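You operate a simulated robot arm through the tools that you are given. There is no shell and no other tool.

You are at the controls of a simulated two-armed robot. One attempt, no reset.

## Task
Set the silver eyelet into the white plate with the press.
Fine: plate on the block, eyelet in its hole, bed in, guard down; the press's blue lever to FREE for the stroke and back to HOLD; leave the other plates, the depth stop and the clamp knob.

Only the result counts: the job must be done as asked and must still hold three seconds after the hand-in. Knocking over, shifting, dropping, spilling or breaking anything else fails it.

## Robot
Two 7-joint arms with fingered hands on one trunk that stands fixed in place. Base frame: the origin is at the foot of the trunk, x ahead of it, y to its left, z up. Units: m, degrees, N and s.
The left shoulder is at [0.06, 0.166, 0.989], the right one opposite. With the tool pointing down near the work surface each hand reaches from about 0.36 to 0.86 m from the base axis, measured 20 degrees to its own side. Payload 5 kg a hand.
The TCP of each hand is the grasp point between the finger pads, 0.032 m short of the fingertips. In the tool frame z runs along the fingers and y along their closing line. The gripper opens to 0.16 m. The gripper's body begins 0.089 m behind the TCP. The gripper is a hand of 3 fingers: y runs from the thumb to the fingers, the wrist lies at [0, 0, -0.267] in the tool frame.
Orientation is told as [roll, pitch, yaw] about the base's x, y, z axes, in that order, counted from this pose: with the fingers straight down and closing along the base's y, the tool's x points along the base's -x, its y along +y and its z along -z.

## Interface
- The arms move only by the tool nudge_tool. It takes "left_motion", "right_motion" or both (then of equal length, played together; a hand with none holds still); each is a list of rows, each a list of 6 numbers: the shift along the tool's x, y, z in m, then the turn, a rotation vector about the tool's x, y, z in degrees. In form: [[x, y, z, rx, ry, rz], ...]. A call has 1 to 20 rows; each row is the pose to reach, as a shift and turn from the pose commanded when the call began, along the tool's axes at that moment. Each row takes 0.2 s and may step no farther than 0.05 m and 8.6 degrees from the row before; otherwise, the whole call is refused. A pose out of reach is approached as far as the arm can. The call stops where the force on the tool passes 70 N (or 10 N more than at its start, if that is more) or the arm is blocked; 0.2 s more then pass. In this call time passes only in rows, and 0.2 s behind the last. The reply holds the time, the measured pose of the TCP, the force on the tool along the base axes, the opening and the grip force, in the units named above and with some noise, with the torque about the TCP (base axes, N m) and any sound that the robot's microphone picked up, and new pictures: "show" is both (left out), scene, wrist or none (wrist: the cameras of the hands that moved).
- Cameras (640 x 400 px; columns grow to the right, rows downward): "scene" is now at [0.0604, -0.0058, 1.6528]; the picture's right is [-0.06, -1.00, 0.00], its down [-0.53, 0.03, -0.84] and it looks along [0.84, -0.05, -0.54] (base axes); focal length 357 px, centre (320, 200). "left" rides on the left gripper at [-0.065, -0.004, -0.116] in its tool frame; the picture's right is [0.06, -1.00, 0.00], its down [0.87, 0.05, -0.49] and it looks along [0.49, 0.03, 0.87] (tool axes); focal length 261 px, centre (320, 200). "right" rides on the right gripper at [0.065, -0.004, -0.116] in its tool frame; the picture's right is [0.06, 1.00, 0.00], its down [-0.87, 0.05, -0.49] and it looks along [-0.49, 0.03, 0.87] (tool axes); focal length 261 px, centre (320, 200). There is no depth. A picture from a camera that has moved, and an enlarged one, comes with that camera's place and axes in the base frame and with its lens.
- slide_trunk(by): slides the trunk up (or, below 0, down) by that many m; the arms and the scene camera ride with it, the base frame stays. It gives what a move gives, with no picture.
- set_fingers(finger1, finger2, thumb_bend, hand): sets how far each is bent, from 0 (flat) to 1 (curled in); at 0.3 the hand is open as for a grip, at 0.7 the pads meet at the TCP. One left out holds its place. A second passes; each finger stops where it meets its share of the squeeze, and holds until it gets a number again. It is the only way to open and close the hand. It gives what a move gives, with no picture; readings hold the bend of each and the force on the fingers (four entries, about 0 where the hand has none), thumb and palm.
- aim_head(pan, tilt): turns the head with the scene camera to pan (to the left, within 86 degrees either way) and tilt (down, from -29 to 69), counted from straight ahead of the robot. It gives what a move gives, and a new picture of the scene camera.
- close_up(camera, box): a new picture of the part [left, top, right, bottom] of that camera's present view, enlarged. No time passes.
- hand_in(): hands the job in; it is judged then, once.

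Nothing tells you positions but the pictures and the camera data. Unless the task says otherwise, let go and move clear before handing in.

The tools are called after "Call:" as name(argument=value, ...) on one line, values as JSON. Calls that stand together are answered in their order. nudge_tool: Moves the arms, as the interface text tells. Its arguments: {"type":"object","properties":{"left_motion":{"type":"array","items":{"type":"array","items":{"type":"number"}}},"right_motion":{"type":"array","items":{"type":"array","items":{"type":"number"}}},"show":{"type":"string","enum":["both","scene","wrist","none"]}},"required":[]} The other tools are called the same way: slide_trunk (by) slides the trunk up or down; set_fingers (finger1, finger2, thumb_bend, hand) moves the fingers one by one; aim_head (pan, tilt) turns the head that bears the scene camera; close_up (camera, box) takes an enlarged picture of a part of a camera's view; hand_in () hands the job in.

At the start:

```text
clock: 0.0
left_tool_pos: [0.4382, 0.1007, 1.4297]
left_ee_rot: [0.0, 0.0, 0.0]
left_wrist_force: [0.0, 0.1, 0.8]
left_wrist_torque: [-0.01, -0.01, -0.02]
left_finger_gap: 0.1601
left_grasp_force: 0.0
left_shape: jaw
left_bend: [0.3, 0.3, 0.3]
left_finger forces: [0.0, 0.0, 0.1, 0.1, 0.0, 0.0]
right_tool_pos: [0.3943, -0.2171, 1.4644]
right_ee_rot: [0.1, 0.0, -0.1]
right_wrist_force: [1.5, -0.4, 0.8]
right_wrist_torque: [0.0, -0.02, 0.04]
right_finger_gap: 0.1597
right_grasp_force: 0.0
right_shape: jaw
right_bend: [0.3, 0.3, 0.3]
right_finger forces: [0.1, 0.1, 0.0, 0.0, 0.0, 0.0]
trunk travel left (down, up): [-0.538, 0.052]
head pan, tilt: [-3.6, 32.4]
```

scene: 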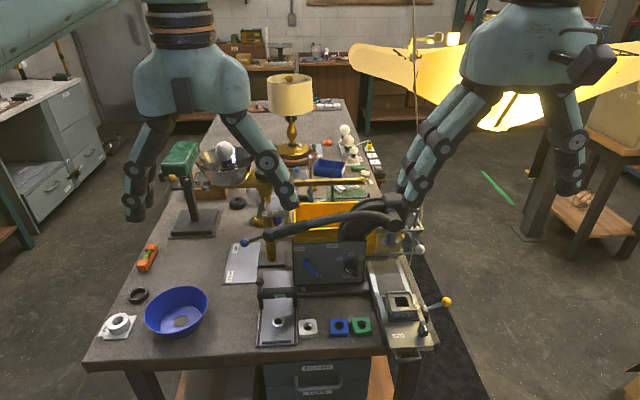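
right: 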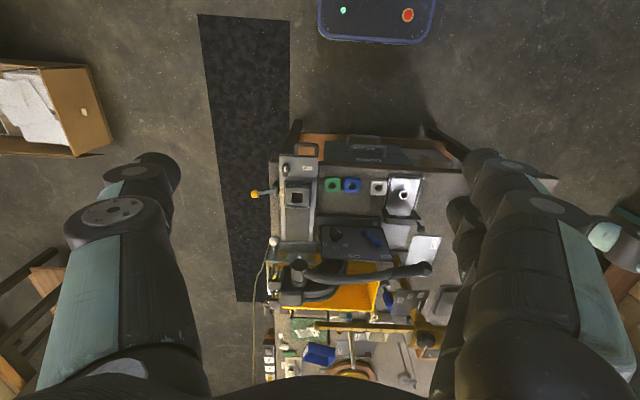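
left: 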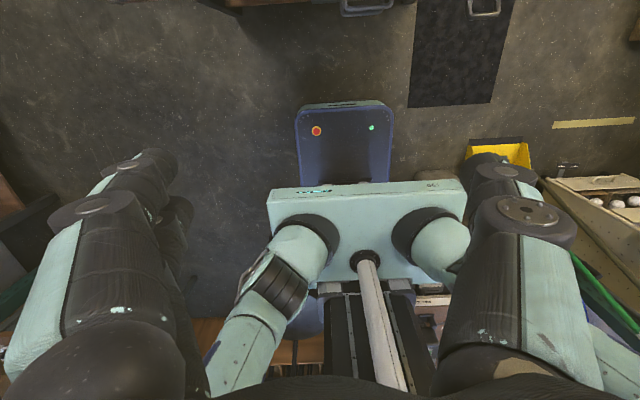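

I see a workbench with a press (dark body, blue lever, long handle), plates in white, blue and green, and a bed with a block on the right. I'll take enlarged pictures first to understand the parts.

Call:
close_up(camera="scene", box=[220, 180, 460, 360])

Call:
close_up(camera="scene", box=[240, 280, 380, 360])

Call:
close_up(camera="scene", box=[350, 250, 470, 360])

Call:
close_up(camera="right", box=[240, 130, 460, 310])

```text
2.22 times, centred on (340, 270) of scene
camera zoom: at [0.0604, -0.0058, 1.6528], right [-0.06, -1.0, 0.0], down [-0.53, 0.03, -0.84], along [0.84, -0.05, -0.54], focal length 792 px, centre (276, 44)
```

zoom: 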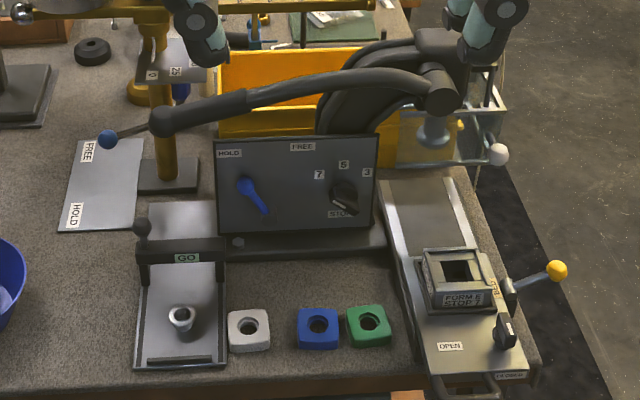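

```text
4.57 times, centred on (310, 320) of scene
camera zoom: at [0.0604, -0.0058, 1.6528], right [-0.06, -1.0, 0.0], down [-0.53, 0.03, -0.84], along [0.84, -0.05, -0.54], focal length 1630 px, centre (366, -349)
```

zoom: 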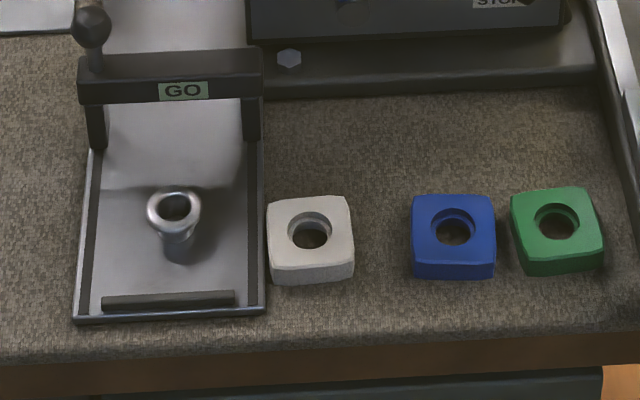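

```text
3.64 times, centred on (410, 305) of scene
camera zoom: at [0.0604, -0.0058, 1.6528], right [-0.06, -1.0, 0.0], down [-0.53, 0.03, -0.84], along [0.84, -0.05, -0.54], focal length 1297 px, centre (-7, -182)
```

zoom: 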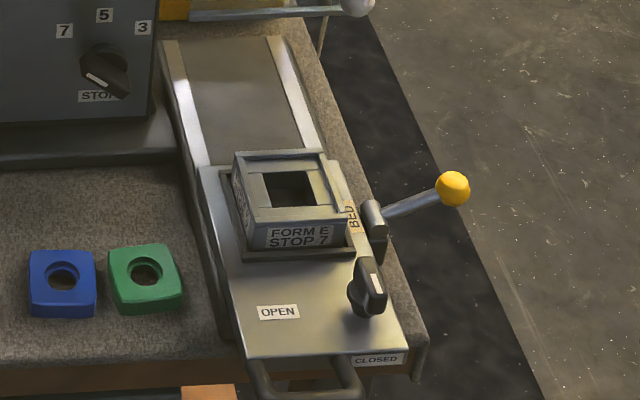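

```text
2.22 times, centred on (350, 220) of right
camera zoom: at [0.3298, -0.222, 1.5801], right [-0.06, 1.0, 0.0], down [0.87, 0.05, 0.49], along [0.49, 0.03, -0.87], focal length 579 px, centre (253, 156)
```

zoom: 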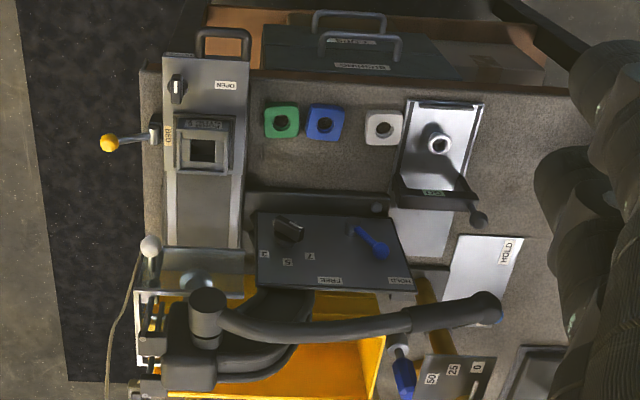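

I see the press panel with a blue lever and a depth-stop knob, a bed on rails with a form block, and an eyelet standing on a tray with a "GO" gate. I'll zoom into each control.

Call:
close_up(camera="scene", box=[285, 225, 375, 295])

Call:
close_up(camera="scene", box=[215, 190, 335, 290])

Call:
close_up(camera="scene", box=[350, 190, 450, 290])

Call:
close_up(camera="right", box=[260, 210, 380, 310])

Call:
close_up(camera="right", box=[350, 200, 450, 310])

Call:
close_up(camera="right", box=[250, 130, 350, 210])

```text
5.71 times, centred on (330, 260) of scene
camera zoom: at [0.0604, -0.0058, 1.6528], right [-0.06, -1.0, 0.0], down [-0.53, 0.03, -0.84], along [0.84, -0.05, -0.54], focal length 2038 px, centre (263, -143)
```

zoom: 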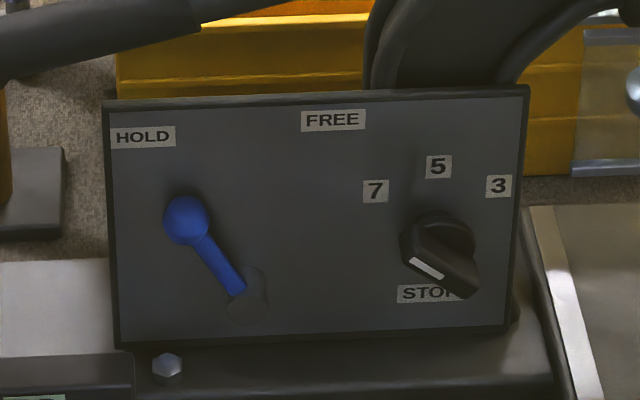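

```text
4.00 times, centred on (275, 240) of scene
camera zoom: at [0.0604, -0.0058, 1.6528], right [-0.06, -1.0, 0.0], down [-0.53, 0.03, -0.84], along [0.84, -0.05, -0.54], focal length 1426 px, centre (500, 40)
```

zoom: 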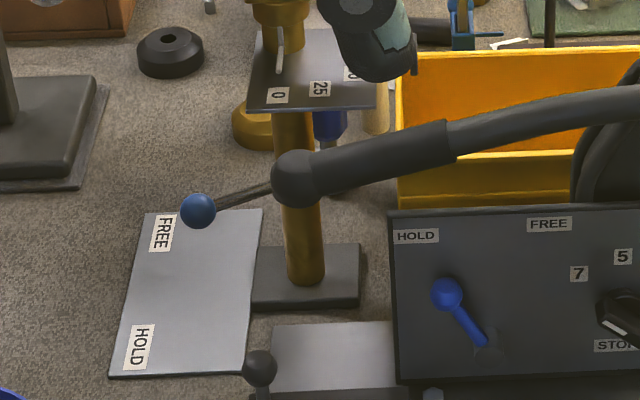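

```text
4.00 times, centred on (400, 240) of scene
camera zoom: at [0.0604, -0.0058, 1.6528], right [-0.06, -1.0, 0.0], down [-0.53, 0.03, -0.84], along [0.84, -0.05, -0.54], focal length 1426 px, centre (0, 40)
```

zoom: 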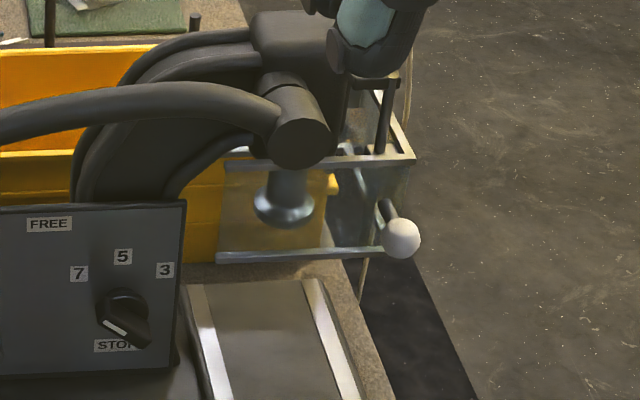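

```text
4.00 times, centred on (320, 260) of right
camera zoom: at [0.3298, -0.222, 1.5801], right [-0.06, 1.0, 0.0], down [0.87, 0.05, 0.49], along [0.49, 0.03, -0.87], focal length 1043 px, centre (320, -40)
```

zoom: 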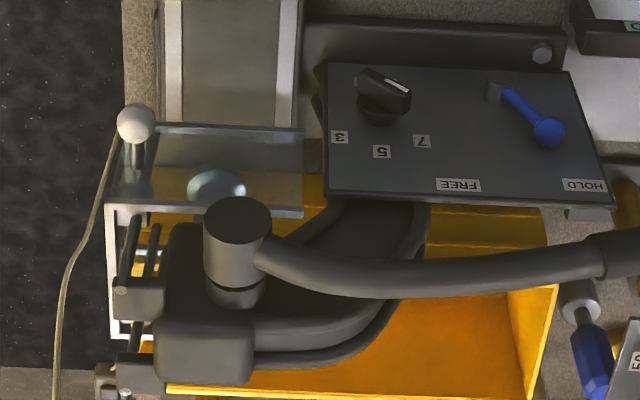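

```text
3.64 times, centred on (400, 255) of right
camera zoom: at [0.3298, -0.222, 1.5801], right [-0.06, 1.0, 0.0], down [0.87, 0.05, 0.49], along [0.49, 0.03, -0.87], focal length 948 px, centre (29, 0)
```

zoom: 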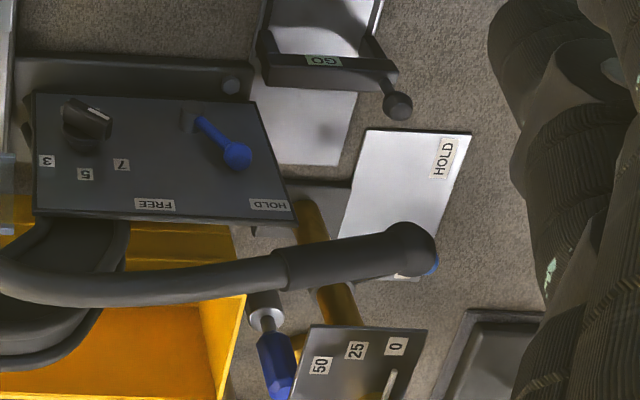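

```text
5.00 times, centred on (300, 170) of right
camera zoom: at [0.3298, -0.222, 1.5801], right [-0.06, 1.0, 0.0], down [0.87, 0.05, 0.49], along [0.49, 0.03, -0.87], focal length 1303 px, centre (420, 350)
```

zoom: 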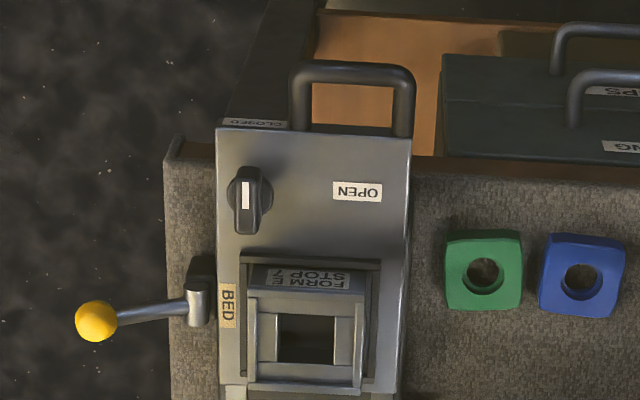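

I take the white plate to be the one beside the tray, and the silver eyelet to be the one standing on the tray. I'll check the left side of the bench for look-alikes.

Call:
close_up(camera="scene", box=[80, 220, 240, 350])

Call:
close_up(camera="scene", box=[150, 120, 390, 270])

Call:
aim_head(pan=-10, tilt=50)

```text
3.08 times, centred on (160, 285) of scene
camera zoom: at [0.0604, -0.0058, 1.6528], right [-0.06, -1.0, 0.0], down [-0.53, 0.03, -0.84], along [0.84, -0.05, -0.54], focal length 1097 px, centre (812, -62)
```

zoom: 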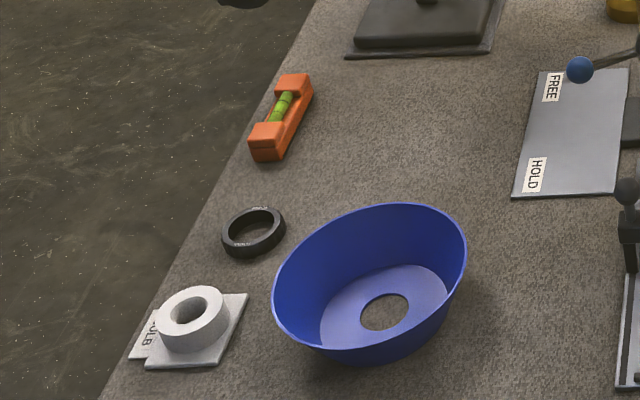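

```text
2.67 times, centred on (270, 195) of scene
camera zoom: at [0.0604, -0.0058, 1.6528], right [-0.06, -1.0, 0.0], down [-0.53, 0.03, -0.84], along [0.84, -0.05, -0.54], focal length 951 px, centre (453, 213)
```

zoom: 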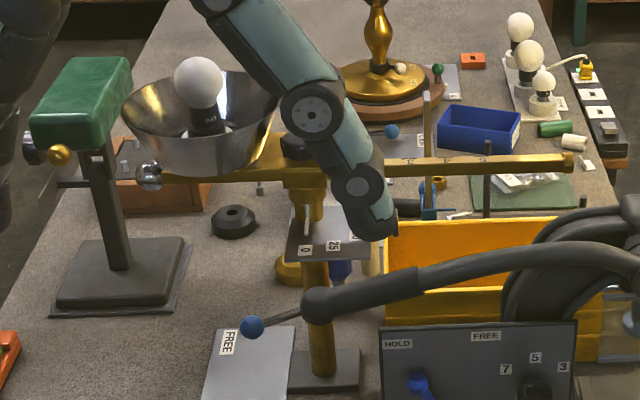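

```text
clock: 0.8
left_tool_pos: [0.4376, 0.1019, 1.428]
left_ee_rot: [0.0, 0.1, 0.0]
left_wrist_force: [0.0, 0.1, 0.1]
left_wrist_torque: [-0.01, 0.0, 0.0]
left_finger_gap: 0.1598
left_grasp_force: 0.0
left_shape: jaw
left_bend: [0.3, 0.3, 0.3]
left_finger forces: [0.0, 0.0, 0.0, 0.1, 0.0, 0.0]
right_tool_pos: [0.3936, -0.2174, 1.464]
right_ee_rot: [-0.1, -0.1, 0.1]
right_wrist_force: [0.8, 0.1, -0.5]
right_wrist_torque: [0.04, 0.01, 0.01]
right_finger_gap: 0.1598
right_grasp_force: 0.0
right_shape: jaw
right_bend: [0.3, 0.3, 0.3]
right_finger forces: [0.1, 0.0, 0.0, 0.0, 0.1, 0.1]
trunk travel left (down, up): [-0.538, 0.052]
head pan, tilt: [-10.0, 50.0]
camera scene: at [0.0471, -0.0136, 1.6271], right [-0.17, -0.98, 0.0], down [-0.75, 0.13, -0.64], along [0.63, -0.11, -0.77], focal length 357 px, centre (320, 200)
```

scene: 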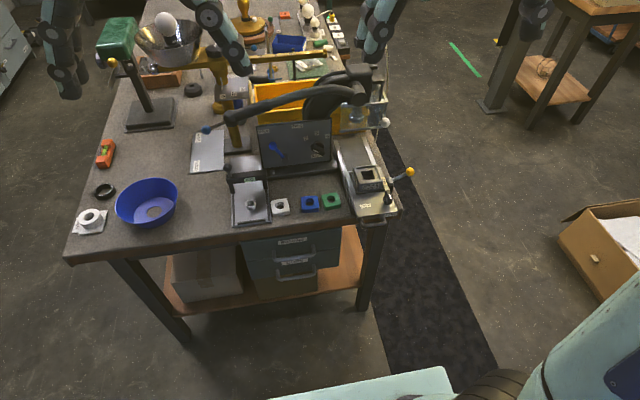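

The bench top is near z≈0.82, with the white plate around (0.69, -0.01), the eyelet around (0.70, 0.066), the block around (0.71, -0.27) and the punch around (0.85, -0.26). I'll bring the right hand's camera over the bed for a closer look.

Call:
nudge_tool(right_motion=[[-0.02, -0.005, 0.038, 0, 0, 0], [-0.04, -0.01, 0.076, 0, 0, 0], [-0.06, -0.015, 0.114, 0, 0, 0], [-0.08, -0.02, 0.152, 0, 0, 0], [-0.1, -0.025, 0.19, 0, 0, 0], [-0.12, -0.03, 0.228, 0, 0, 0], [-0.14, -0.035, 0.266, 0, 0, 0], [-0.16, -0.04, 0.304, 0, 0, 0], [-0.18, -0.045, 0.342, 0, 0, 0], [-0.2, -0.05, 0.38, 0, 0, 0]], show="both")

```text
clock: 3.0
left_tool_pos: [0.4395, 0.1016, 1.4282]
left_ee_rot: [0.0, 0.1, 0.0]
left_wrist_force: [0.4, -0.9, -0.1]
left_wrist_torque: [0.0, 0.02, 0.0]
left_finger_gap: 0.1599
left_grasp_force: 0.1
left_shape: jaw
left_bend: [0.3, 0.3, 0.3]
left_finger forces: [0.0, 0.1, 0.0, 0.0, 0.0, 0.1]
right_tool_pos: [0.5966, -0.2702, 1.081]
right_ee_rot: [-0.1, 0.0, 0.0]
right_wrist_force: [0.5, 0.0, -0.5]
right_wrist_torque: [0.02, 0.04, -0.02]
right_finger_gap: 0.1599
right_grasp_force: 0.0
right_shape: jaw
right_bend: [0.3, 0.3, 0.3]
right_finger forces: [0.0, 0.1, 0.0, 0.0, 0.1, 0.1]
trunk travel left (down, up): [-0.538, 0.052]
head pan, tilt: [-10.0, 50.0]
camera scene: at [0.0482, -0.0141, 1.6271], right [-0.17, -0.98, 0.0], down [-0.75, 0.13, -0.64], along [0.63, -0.11, -0.77], focal length 357 px, centre (320, 200)
camera right: at [0.532, -0.2748, 1.1973], right [-0.06, 1.0, 0.0], down [0.87, 0.05, 0.49], along [0.49, 0.03, -0.87], focal length 261 px, centre (320, 200)
```

scene: 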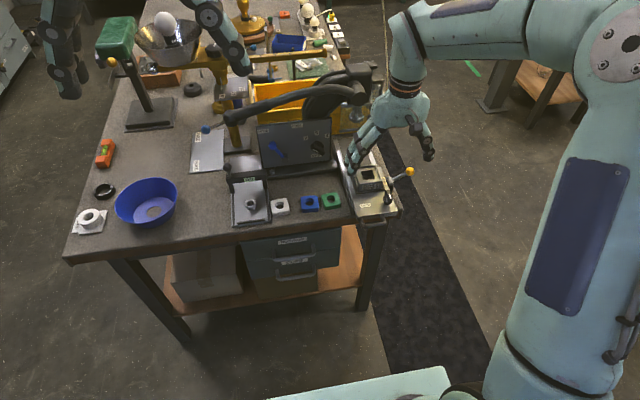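
right: 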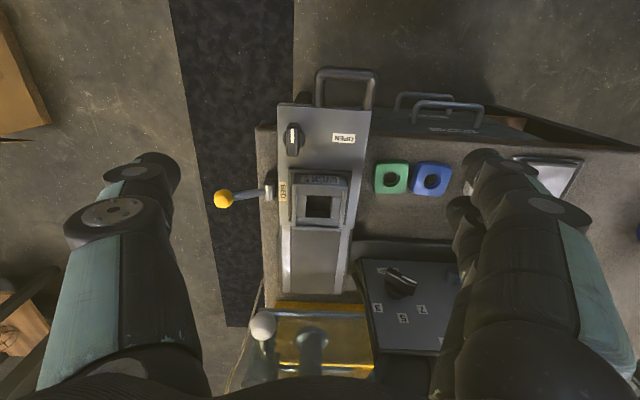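

The hand is over the bed; I'll enlarge the bed, the block and the yellow BED lever.

Call:
close_up(camera="right", box=[200, 60, 400, 190])

Call:
close_up(camera="right", box=[260, 150, 380, 240])

Call:
close_up(camera="right", box=[210, 230, 470, 400])

Call:
close_up(camera="scene", box=[320, 130, 440, 230])

```text
3.08 times, centred on (300, 125) of right
camera zoom: at [0.532, -0.2748, 1.1973], right [-0.06, 1.0, 0.0], down [0.87, 0.05, 0.49], along [0.49, 0.03, -0.87], focal length 802 px, centre (382, 431)
```

zoom: 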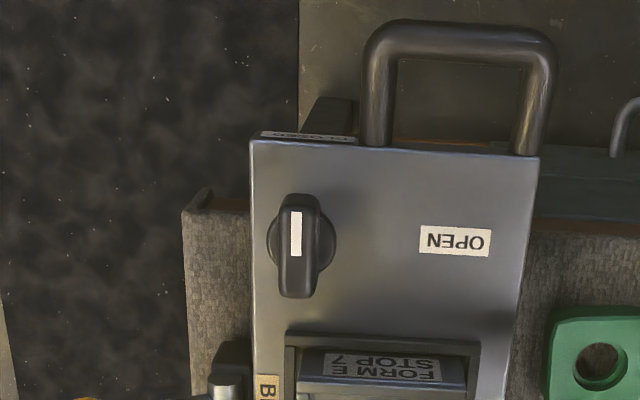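

```text
4.44 times, centred on (320, 195) of right
camera zoom: at [0.532, -0.2748, 1.1973], right [-0.06, 1.0, 0.0], down [0.87, 0.05, 0.49], along [0.49, 0.03, -0.87], focal length 1158 px, centre (320, 222)
```

zoom: 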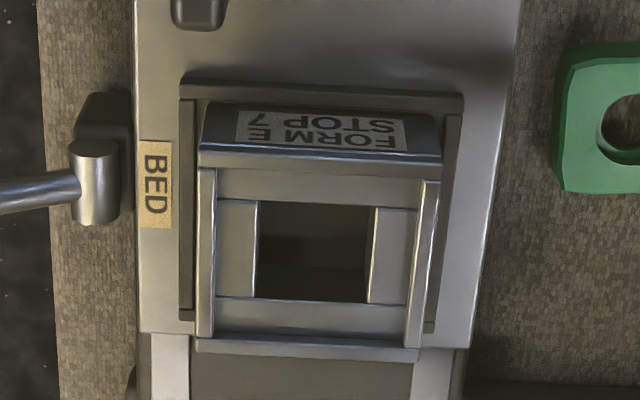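

```text
2.35 times, centred on (340, 315) of right
camera zoom: at [0.532, -0.2748, 1.1973], right [-0.06, 1.0, 0.0], down [0.87, 0.05, 0.49], along [0.49, 0.03, -0.87], focal length 613 px, centre (273, -71)
```

zoom: 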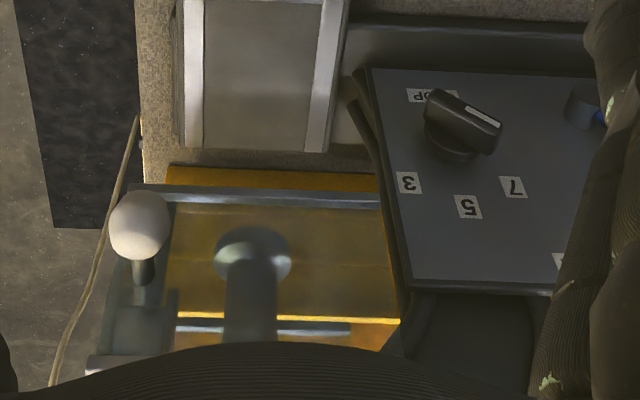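

```text
4.00 times, centred on (380, 180) of scene
camera zoom: at [0.0482, -0.0141, 1.6271], right [-0.17, -0.98, 0.0], down [-0.75, 0.13, -0.64], along [0.63, -0.11, -0.77], focal length 1426 px, centre (80, 280)
```

zoom: 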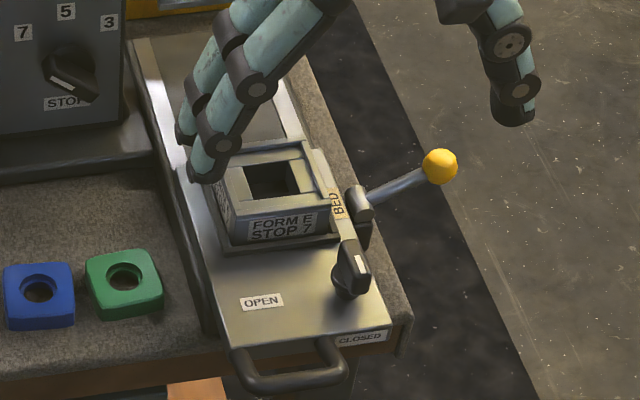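

The block is a nest with two side walls and a four-bar seat, and the bed sits on rails running under the punch. Now I'll look closely at the white plate and the eyelet.

Call:
nudge_tool(right_motion=[[-0.004, 0.036, 0.012, 0, 0, 0], [-0.008, 0.072, 0.024, 0, 0, 0], [-0.012, 0.108, 0.036, 0, 0, 0], [-0.016, 0.144, 0.05, 0, 0, 0], [-0.02, 0.18, 0.065, 0, 0, 0], [-0.024, 0.216, 0.08, 0, 0, 0], [-0.028, 0.252, 0.1, 0, 0, 0], [-0.032, 0.29, 0.125, 0, 0, 0]], show="both")

Call:
close_up(camera="right", box=[200, 80, 480, 280])

```text
clock: 4.8
left_tool_pos: [0.4395, 0.1034, 1.4276]
left_ee_rot: [0.0, 0.0, 0.1]
left_wrist_force: [-0.3, 0.5, -0.6]
left_wrist_torque: [-0.02, -0.02, 0.01]
left_finger_gap: 0.1601
left_grasp_force: 0.1
left_shape: jaw
left_bend: [0.3, 0.3, 0.3]
left_finger forces: [0.0, 0.1, 0.0, 0.1, 0.0, 0.0]
right_tool_pos: [0.6238, 0.0254, 0.9572]
right_ee_rot: [0.0, 0.0, 0.0]
right_wrist_force: [0.1, 1.1, 0.0]
right_wrist_torque: [-0.01, 0.03, 0.01]
right_finger_gap: 0.1601
right_grasp_force: 0.0
right_shape: jaw
right_bend: [0.3, 0.3, 0.3]
right_finger forces: [0.0, 0.0, 0.1, 0.0, 0.1, 0.1]
trunk travel left (down, up): [-0.538, 0.052]
head pan, tilt: [-10.0, 50.0]
camera scene: at [0.0476, -0.012, 1.6271], right [-0.17, -0.98, 0.0], down [-0.75, 0.13, -0.64], along [0.63, -0.11, -0.77], focal length 357 px, centre (320, 200)
camera right: at [0.5596, 0.02, 1.0723], right [-0.06, 1.0, 0.0], down [0.87, 0.05, 0.49], along [0.49, 0.03, -0.87], focal length 261 px, centre (320, 200)
```

scene: 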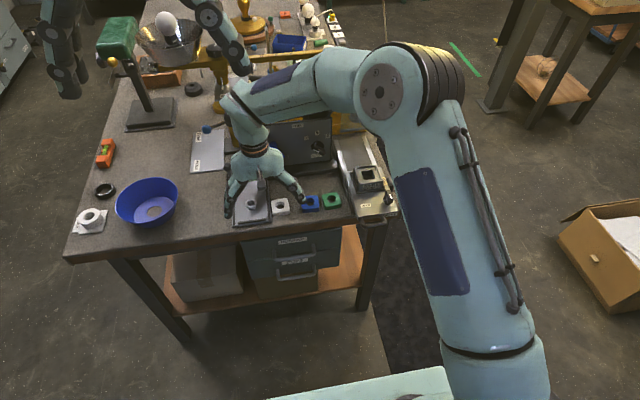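
right: 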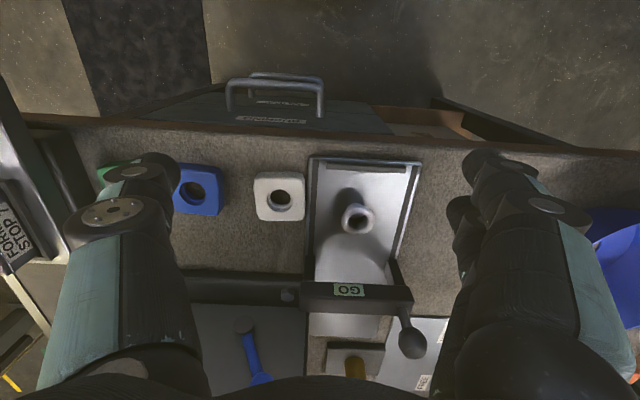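

```text
2.00 times, centred on (340, 180) of right
camera zoom: at [0.5596, 0.02, 1.0723], right [-0.06, 1.0, 0.0], down [0.87, 0.05, 0.49], along [0.49, 0.03, -0.87], focal length 521 px, centre (280, 240)
```

zoom: 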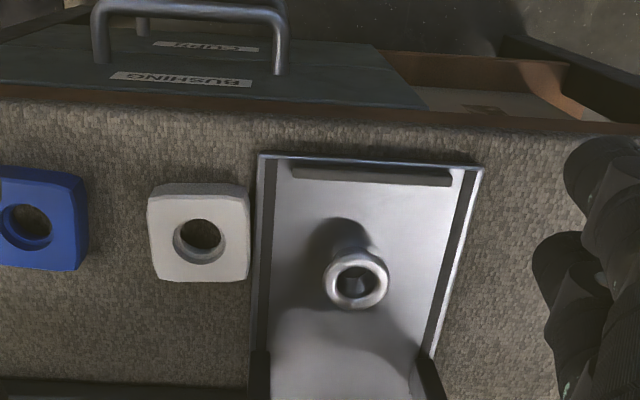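

The white plate is close against the tray's edge, so I'll pick it with the fingers closing along x (hand yawed 90°), then turn back for placing. Moving above the plate with the yaw now.

Call:
nudge_tool(right_motion=[[-0.007, -0.004, -0.01, 0, 0, -8.2], [-0.014, -0.008, -0.02, 0, 0, -16.4], [-0.021, -0.012, -0.03, 0, 0, -24.6], [-0.028, -0.016, -0.03, 0, 0, -32.8], [-0.035, -0.02, -0.03, 0, 0, -41.0], [-0.042, -0.024, -0.03, 0, 0, -49.2], [-0.049, -0.028, -0.03, 0, 0, -57.4], [-0.056, -0.032, -0.03, 0, 0, -65.6], [-0.063, -0.036, -0.03, 0, 0, -73.8], [-0.069, -0.038, -0.03, 0, 0, -82], [-0.069, -0.038, -0.03, 0, 0, -90]], show="both")

Call:
set_fingers(hand="right", finger1=0.5, finger2=0.5, thumb_bend=0.5)

Call:
close_up(camera="right", box=[160, 100, 480, 300])

```text
clock: 7.2
left_tool_pos: [0.438, 0.1014, 1.4287]
left_ee_rot: [-0.1, 0.0, 0.1]
left_wrist_force: [-0.2, 0.6, 0.0]
left_wrist_torque: [0.0, -0.02, -0.01]
left_finger_gap: 0.1602
left_grasp_force: 0.1
left_shape: jaw
left_bend: [0.3, 0.3, 0.3]
left_finger forces: [0.1, 0.0, 0.0, 0.0, 0.0, 0.0]
right_tool_pos: [0.6957, -0.0146, 0.9891]
right_ee_rot: [0.0, 0.0, 90.3]
right_wrist_force: [-0.1, -0.6, 1.1]
right_wrist_torque: [0.03, 0.02, -0.01]
right_finger_gap: 0.1599
right_grasp_force: 0.0
right_shape: jaw
right_bend: [0.3, 0.3, 0.3]
right_finger forces: [0.0, 0.0, 0.0, 0.1, 0.1, 0.0]
trunk travel left (down, up): [-0.538, 0.052]
head pan, tilt: [-10.0, 50.0]
camera scene: at [0.0471, -0.0135, 1.6271], right [-0.17, -0.98, 0.0], down [-0.75, 0.13, -0.64], along [0.63, -0.11, -0.77], focal length 357 px, centre (320, 200)
camera right: at [0.701, -0.0805, 1.1047], right [-1.0, -0.07, 0.0], down [-0.06, 0.87, 0.49], along [-0.03, 0.49, -0.87], focal length 261 px, centre (320, 200)
```

scene: 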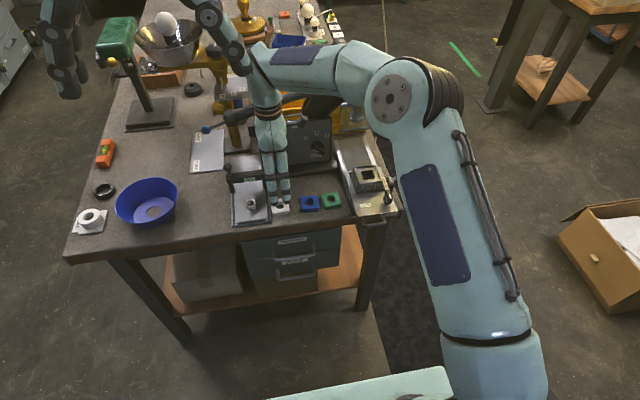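
right: 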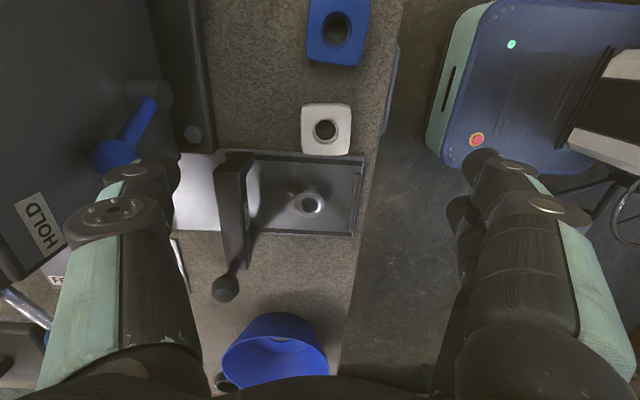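

```text
clock: 8.2
left_tool_pos: [0.4385, 0.1005, 1.4284]
left_ee_rot: [0.1, -0.1, 0.1]
left_wrist_force: [1.2, 0.6, 0.5]
left_wrist_torque: [0.02, -0.01, 0.06]
left_finger_gap: 0.1596
left_grasp_force: 0.1
left_shape: jaw
left_bend: [0.3, 0.3, 0.3]
left_finger forces: [0.0, 0.0, 0.1, 0.0, 0.1, 0.0]
right_tool_pos: [0.6957, -0.0141, 0.989]
right_ee_rot: [0.0, 0.1, 90.0]
right_wrist_force: [0.3, 0.0, -0.9]
right_wrist_torque: [0.01, 0.01, -0.02]
right_finger_gap: 0.0877
right_grasp_force: 0.0
right_shape: fingers
right_bend: [0.5, 0.5, 0.5]
right_finger forces: [0.0, 0.0, 0.0, 0.1, 0.1, 0.1]
trunk travel left (down, up): [-0.538, 0.052]
head pan, tilt: [-10.0, 50.0]
```

```text
2.00 times, centred on (320, 200) of right
camera zoom: at [0.7008, -0.0805, 1.1047], right [-1.0, -0.06, 0.0], down [-0.05, 0.87, 0.49], along [-0.03, 0.49, -0.87], focal length 521 px, centre (320, 200)
```

zoom: 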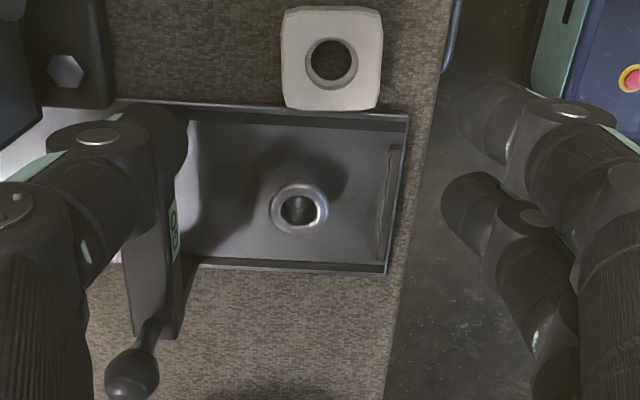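

The plate's hole centre is at about (0.6925, -0.0137, 0.842) with the plate yawed about 3.5°. I'll come down partway and check the clearance to the panel lever.

Call:
nudge_tool(right_motion=[[0, 0.003, 0.03, 0, 0, -3.5], [0, 0.003, 0.06, 0, 0, -3.5], [0, 0.003, 0.09, 0, 0, -3.5]], show="both")

Call:
close_up(camera="right", box=[160, 50, 480, 250])

Call:
close_up(camera="scene", box=[210, 120, 350, 230])

```text
clock: 9.0
left_tool_pos: [0.439, 0.1014, 1.4279]
left_ee_rot: [0.0, -0.1, 0.1]
left_wrist_force: [0.1, 0.0, 0.4]
left_wrist_torque: [-0.02, 0.02, 0.02]
left_finger_gap: 0.16
left_grasp_force: 0.1
left_shape: jaw
left_bend: [0.3, 0.3, 0.3]
left_finger forces: [0.0, 0.1, 0.0, 0.1, 0.1, 0.0]
right_tool_pos: [0.6926, -0.0166, 0.8979]
right_ee_rot: [-0.1, 0.1, 93.6]
right_wrist_force: [0.3, -0.4, -0.1]
right_wrist_torque: [-0.01, 0.01, -0.02]
right_finger_gap: 0.0878
right_grasp_force: 0.0
right_shape: fingers
right_bend: [0.5, 0.5, 0.5]
right_finger forces: [0.0, 0.0, 0.1, 0.0, 0.1, 0.0]
trunk travel left (down, up): [-0.538, 0.052]
head pan, tilt: [-10.0, 50.0]
camera scene: at [0.0476, -0.0135, 1.6271], right [-0.17, -0.98, 0.0], down [-0.75, 0.13, -0.64], along [0.63, -0.11, -0.77], focal length 357 px, centre (320, 200)
camera right: at [0.702, -0.0814, 1.0142], right [-0.99, -0.12, 0.0], down [-0.11, 0.86, 0.49], along [-0.06, 0.49, -0.87], focal length 261 px, centre (320, 200)
```

scene: 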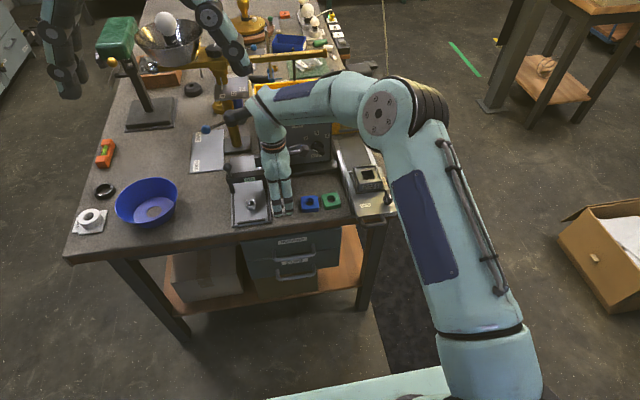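
right: 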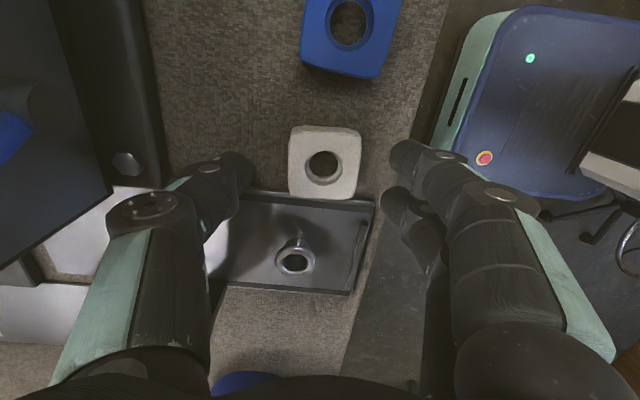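

```text
2.00 times, centred on (320, 150) of right
camera zoom: at [0.702, -0.0814, 1.0142], right [-0.99, -0.12, 0.0], down [-0.11, 0.86, 0.49], along [-0.06, 0.49, -0.87], focal length 521 px, centre (320, 300)
```

zoom: 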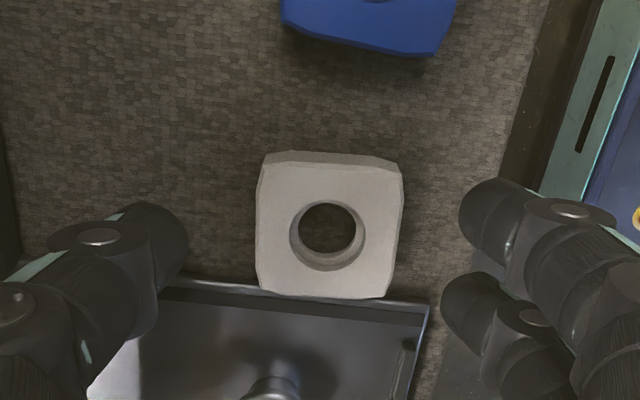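

```text
3.64 times, centred on (280, 175) of scene
camera zoom: at [0.0476, -0.0135, 1.6271], right [-0.17, -0.98, 0.0], down [-0.75, 0.13, -0.64], along [0.63, -0.11, -0.77], focal length 1297 px, centre (466, 291)
```

zoom: 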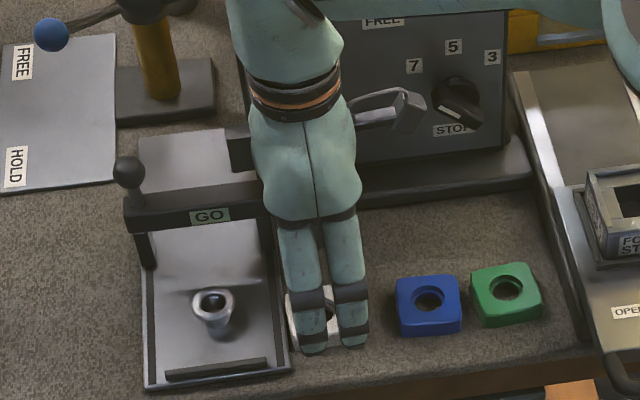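

Clearance is fine and the plate sits between thumb and fingers. I'll go down to just above the bench and close.

Call:
nudge_tool(right_motion=[[-0.004, 0.001, 0.01, 0, 0, 0], [-0.004, 0.001, 0.02, 0, 0, 0], [-0.004, 0.001, 0.027, 0, 0, 0], [-0.004, 0.001, 0.032, 0, 0, 0]], show="wrist")

Call:
close_up(camera="right", box=[200, 100, 460, 260])

Call:
close_up(camera="scene", box=[250, 170, 330, 230])

```text
clock: 10.0
left_tool_pos: [0.4379, 0.1004, 1.4295]
left_ee_rot: [-0.1, -0.1, 0.0]
left_wrist_force: [-0.7, 0.4, 0.4]
left_wrist_torque: [0.0, -0.01, 0.01]
left_finger_gap: 0.1602
left_grasp_force: 0.0
left_shape: jaw
left_bend: [0.3, 0.3, 0.3]
left_finger forces: [0.1, 0.1, 0.0, 0.0, 0.0, 0.0]
right_tool_pos: [0.6911, -0.0122, 0.8703]
right_ee_rot: [-0.3, -0.2, 93.6]
right_wrist_force: [-0.4, -2.2, 18.4]
right_wrist_torque: [-0.2, 0.92, 0.12]
right_finger_gap: 0.088
right_grasp_force: 9.3
right_shape: fingers
right_bend: [0.5, 0.5, 0.5]
right_finger forces: [9.5, 8.1, 0.0, 0.0, 0.7, 0.0]
trunk travel left (down, up): [-0.538, 0.052]
head pan, tilt: [-10.0, 50.0]
camera right: at [0.6995, -0.0769, 0.9861], right [-0.99, -0.12, 0.0], down [-0.11, 0.86, 0.49], along [-0.06, 0.49, -0.87], focal length 261 px, centre (320, 200)
```

right: 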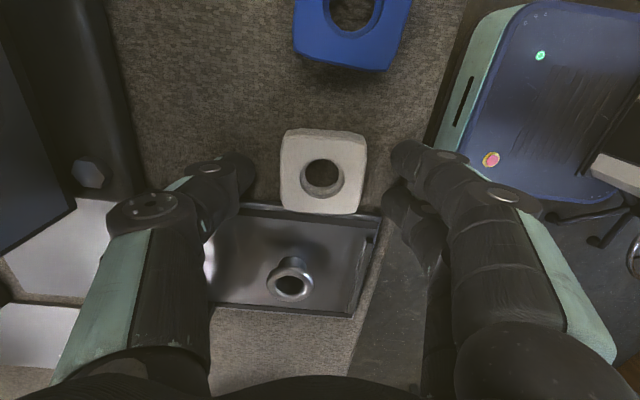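

```text
2.46 times, centred on (330, 180) of right
camera zoom: at [0.6995, -0.0769, 0.9861], right [-0.99, -0.12, 0.0], down [-0.11, 0.86, 0.49], along [-0.06, 0.49, -0.87], focal length 642 px, centre (295, 249)
```

zoom: 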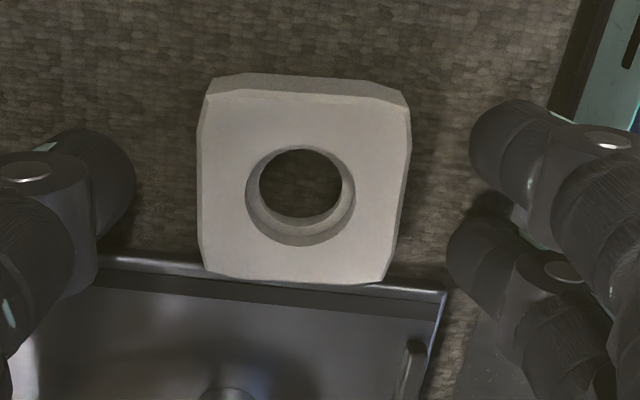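

```text
6.67 times, centred on (290, 200) of scene
camera zoom: at [0.0456, -0.0137, 1.6275], right [-0.17, -0.98, 0.0], down [-0.75, 0.13, -0.64], along [0.63, -0.11, -0.77], focal length 2378 px, centre (520, 200)
```

zoom: 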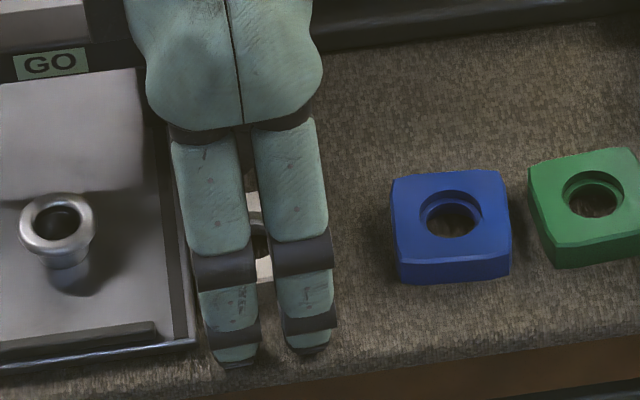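

The fingertips touched the bench lightly. I'll back off 4 mm and close on the plate.

Call:
nudge_tool(right_motion=[[0, 0.001, -0.006, 0, 0, 0]], show="none")

Call:
set_fingers(hand="right", finger1=0.57, finger2=0.57, thumb_bend=0.57)

Call:
close_up(camera="right", box=[200, 100, 460, 260])

```text
clock: 10.4
left_tool_pos: [0.4396, 0.1011, 1.4282]
left_ee_rot: [0.0, 0.0, 0.1]
left_wrist_force: [0.0, 0.2, 0.1]
left_wrist_torque: [-0.04, 0.01, -0.02]
left_finger_gap: 0.1597
left_grasp_force: 0.0
left_shape: jaw
left_bend: [0.3, 0.3, 0.3]
left_finger forces: [0.0, 0.1, 0.0, 0.0, 0.0, 0.0]
right_tool_pos: [0.6887, -0.0116, 0.8718]
right_ee_rot: [0.1, 0.1, 93.5]
right_wrist_force: [-0.2, -0.1, -1.1]
right_wrist_torque: [-0.01, 0.03, -0.02]
right_finger_gap: 0.0876
right_grasp_force: 0.0
right_shape: fingers
right_bend: [0.5, 0.5, 0.5]
right_finger forces: [0.0, 0.0, 0.0, 0.0, 0.1, 0.0]
trunk travel left (down, up): [-0.538, 0.052]
head pan, tilt: [-10.0, 50.0]
```

```text
clock: 11.4
left_tool_pos: [0.439, 0.1002, 1.4285]
left_ee_rot: [0.0, 0.0, 0.1]
left_wrist_force: [0.1, 0.2, 1.1]
left_wrist_torque: [-0.03, 0.02, 0.01]
left_finger_gap: 0.16
left_grasp_force: 0.0
left_shape: jaw
left_bend: [0.3, 0.3, 0.3]
left_finger forces: [0.0, 0.0, 0.0, 0.0, 0.1, 0.1]
right_tool_pos: [0.6905, -0.0114, 0.8728]
right_ee_rot: [0.0, -0.1, 93.6]
right_wrist_force: [0.0, 0.7, 0.0]
right_wrist_torque: [0.0, 0.05, 0.0]
right_finger_gap: 0.0636
right_grasp_force: 0.1
right_shape: fingers
right_bend: [0.56, 0.56, 0.56]
right_finger forces: [0.1, 0.0, 0.0, 0.0, 0.1, 0.0]
trunk travel left (down, up): [-0.538, 0.052]
head pan, tilt: [-10.0, 50.0]
```

```text
2.46 times, centred on (330, 180) of right
camera zoom: at [0.6992, -0.0768, 0.9886], right [-0.99, -0.12, 0.0], down [-0.11, 0.86, 0.49], along [-0.06, 0.49, -0.87], focal length 642 px, centre (295, 249)
```

zoom: 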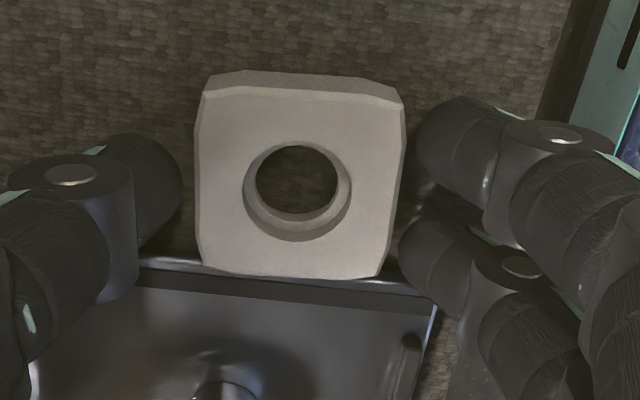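

Fingers are just off both faces and the plate's hole is centred under the grasp point. Closing on it now.

Call:
set_fingers(hand="right", finger1=0.68, finger2=0.68, thumb_bend=0.68)

Call:
close_up(camera="right", box=[200, 100, 460, 260])

Call:
close_up(camera="scene", box=[250, 170, 330, 230])

```text
clock: 12.4
left_tool_pos: [0.4381, 0.1012, 1.4289]
left_ee_rot: [0.0, 0.0, 0.1]
left_wrist_force: [0.2, 0.2, 0.3]
left_wrist_torque: [0.02, -0.01, -0.02]
left_finger_gap: 0.1601
left_grasp_force: 0.0
left_shape: jaw
left_bend: [0.3, 0.3, 0.3]
left_finger forces: [0.0, 0.0, 0.1, 0.0, 0.1, 0.1]
right_tool_pos: [0.691, -0.0102, 0.8737]
right_ee_rot: [0.0, 0.0, 93.5]
right_wrist_force: [0.4, -0.8, -0.6]
right_wrist_torque: [0.02, 0.01, 0.0]
right_finger_gap: 0.0536
right_grasp_force: 17.2
right_shape: fingers
right_bend: [0.59, 0.59, 0.62]
right_finger forces: [8.7, 8.7, 0.0, 0.0, 17.3, 0.0]
trunk travel left (down, up): [-0.538, 0.052]
head pan, tilt: [-10.0, 50.0]
```

```text
2.46 times, centred on (330, 180) of right
camera zoom: at [0.6992, -0.0768, 0.9886], right [-0.99, -0.12, 0.0], down [-0.11, 0.86, 0.49], along [-0.06, 0.49, -0.87], focal length 642 px, centre (295, 249)
```

zoom: 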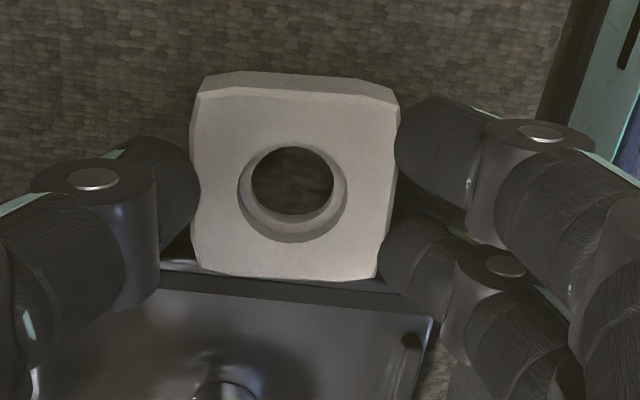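

```text
6.67 times, centred on (290, 200) of scene
camera zoom: at [0.0472, -0.0135, 1.627], right [-0.17, -0.98, 0.0], down [-0.75, 0.13, -0.64], along [0.63, -0.11, -0.77], focal length 2378 px, centre (520, 200)
```

zoom: 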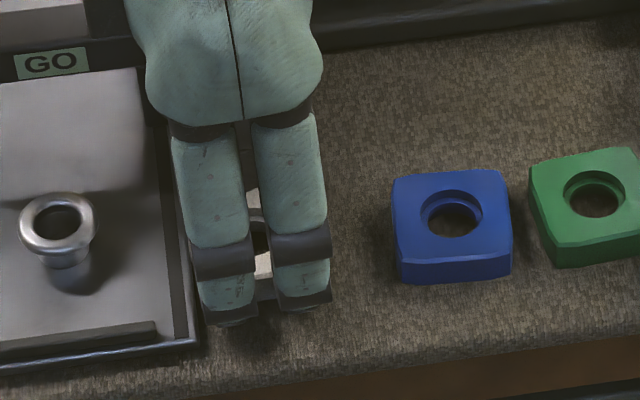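

The plate is held with about 17 N. I'll lift it straight up and check that it stays level in the grip.

Call:
nudge_tool(right_motion=[[0, 0, -0.01, 0, 0, 0], [0, 0, -0.03, 0, 0, 0], [0, 0, -0.06, 0, 0, 0], [0, 0, -0.09, 0, 0, 0], [0, 0, -0.13, 0, 0, 0]], show="both")

Call:
close_up(camera="right", box=[200, 100, 460, 260])

Call:
close_up(camera="scene", box=[250, 150, 330, 210])

```text
clock: 13.6
left_tool_pos: [0.4382, 0.102, 1.4286]
left_ee_rot: [0.1, 0.0, 0.0]
left_wrist_force: [-1.0, 0.1, 1.0]
left_wrist_torque: [-0.01, -0.05, 0.02]
left_finger_gap: 0.16
left_grasp_force: 0.0
left_shape: jaw
left_bend: [0.3, 0.3, 0.3]
left_finger forces: [0.0, 0.1, 0.1, 0.1, 0.0, 0.0]
right_tool_pos: [0.6884, -0.01, 1.0026]
right_ee_rot: [0.0, 0.0, 93.6]
right_wrist_force: [-0.8, 0.4, -0.6]
right_wrist_torque: [0.0, 0.02, 0.0]
right_finger_gap: 0.0537
right_grasp_force: 17.7
right_shape: fingers
right_bend: [0.59, 0.59, 0.62]
right_finger forces: [8.6, 8.5, 0.0, 0.0, 17.4, 0.0]
trunk travel left (down, up): [-0.538, 0.052]
head pan, tilt: [-10.0, 50.0]
camera scene: at [0.0463, -0.0135, 1.627], right [-0.17, -0.98, 0.0], down [-0.75, 0.13, -0.64], along [0.63, -0.11, -0.77], focal length 357 px, centre (320, 200)
camera right: at [0.697, -0.075, 1.1185], right [-0.99, -0.12, 0.0], down [-0.11, 0.86, 0.49], along [-0.06, 0.49, -0.87], focal length 261 px, centre (320, 200)
```

scene: 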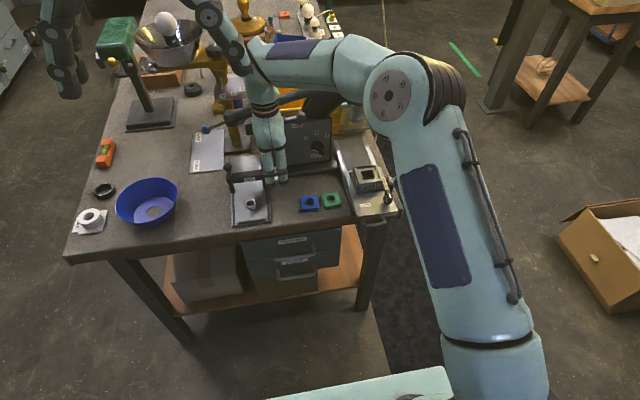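
right: 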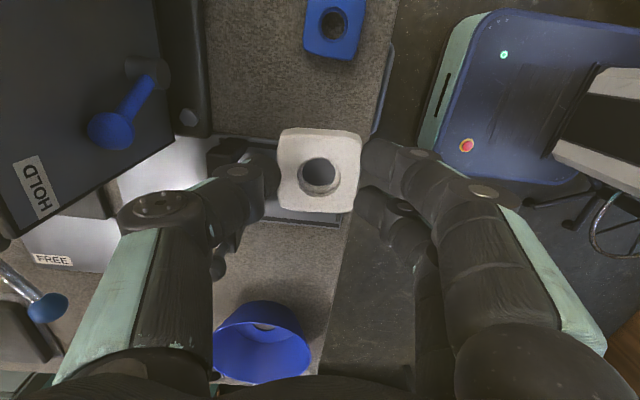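

```text
2.46 times, centred on (330, 180) of right
camera zoom: at [0.697, -0.075, 1.1185], right [-0.99, -0.12, 0.0], down [-0.11, 0.86, 0.49], along [-0.06, 0.49, -0.87], focal length 642 px, centre (295, 249)
```

zoom: 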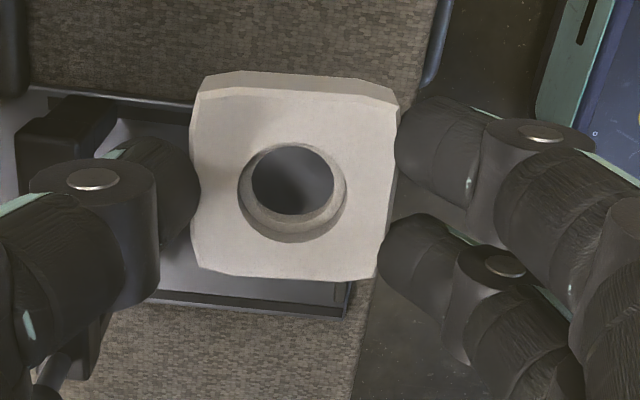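

```text
6.67 times, centred on (290, 180) of scene
camera zoom: at [0.0463, -0.0135, 1.627], right [-0.17, -0.98, 0.0], down [-0.75, 0.13, -0.64], along [0.63, -0.11, -0.77], focal length 2378 px, centre (520, 333)
```

zoom: 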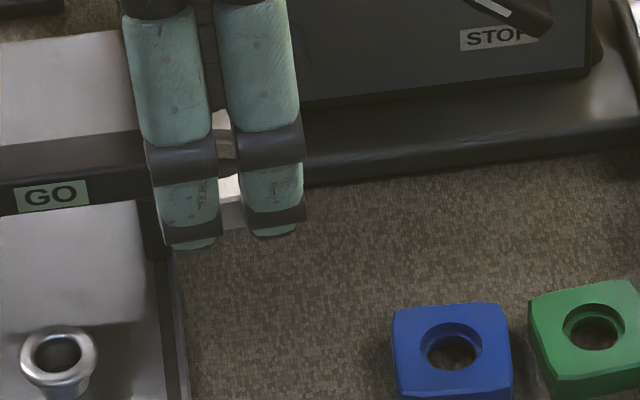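

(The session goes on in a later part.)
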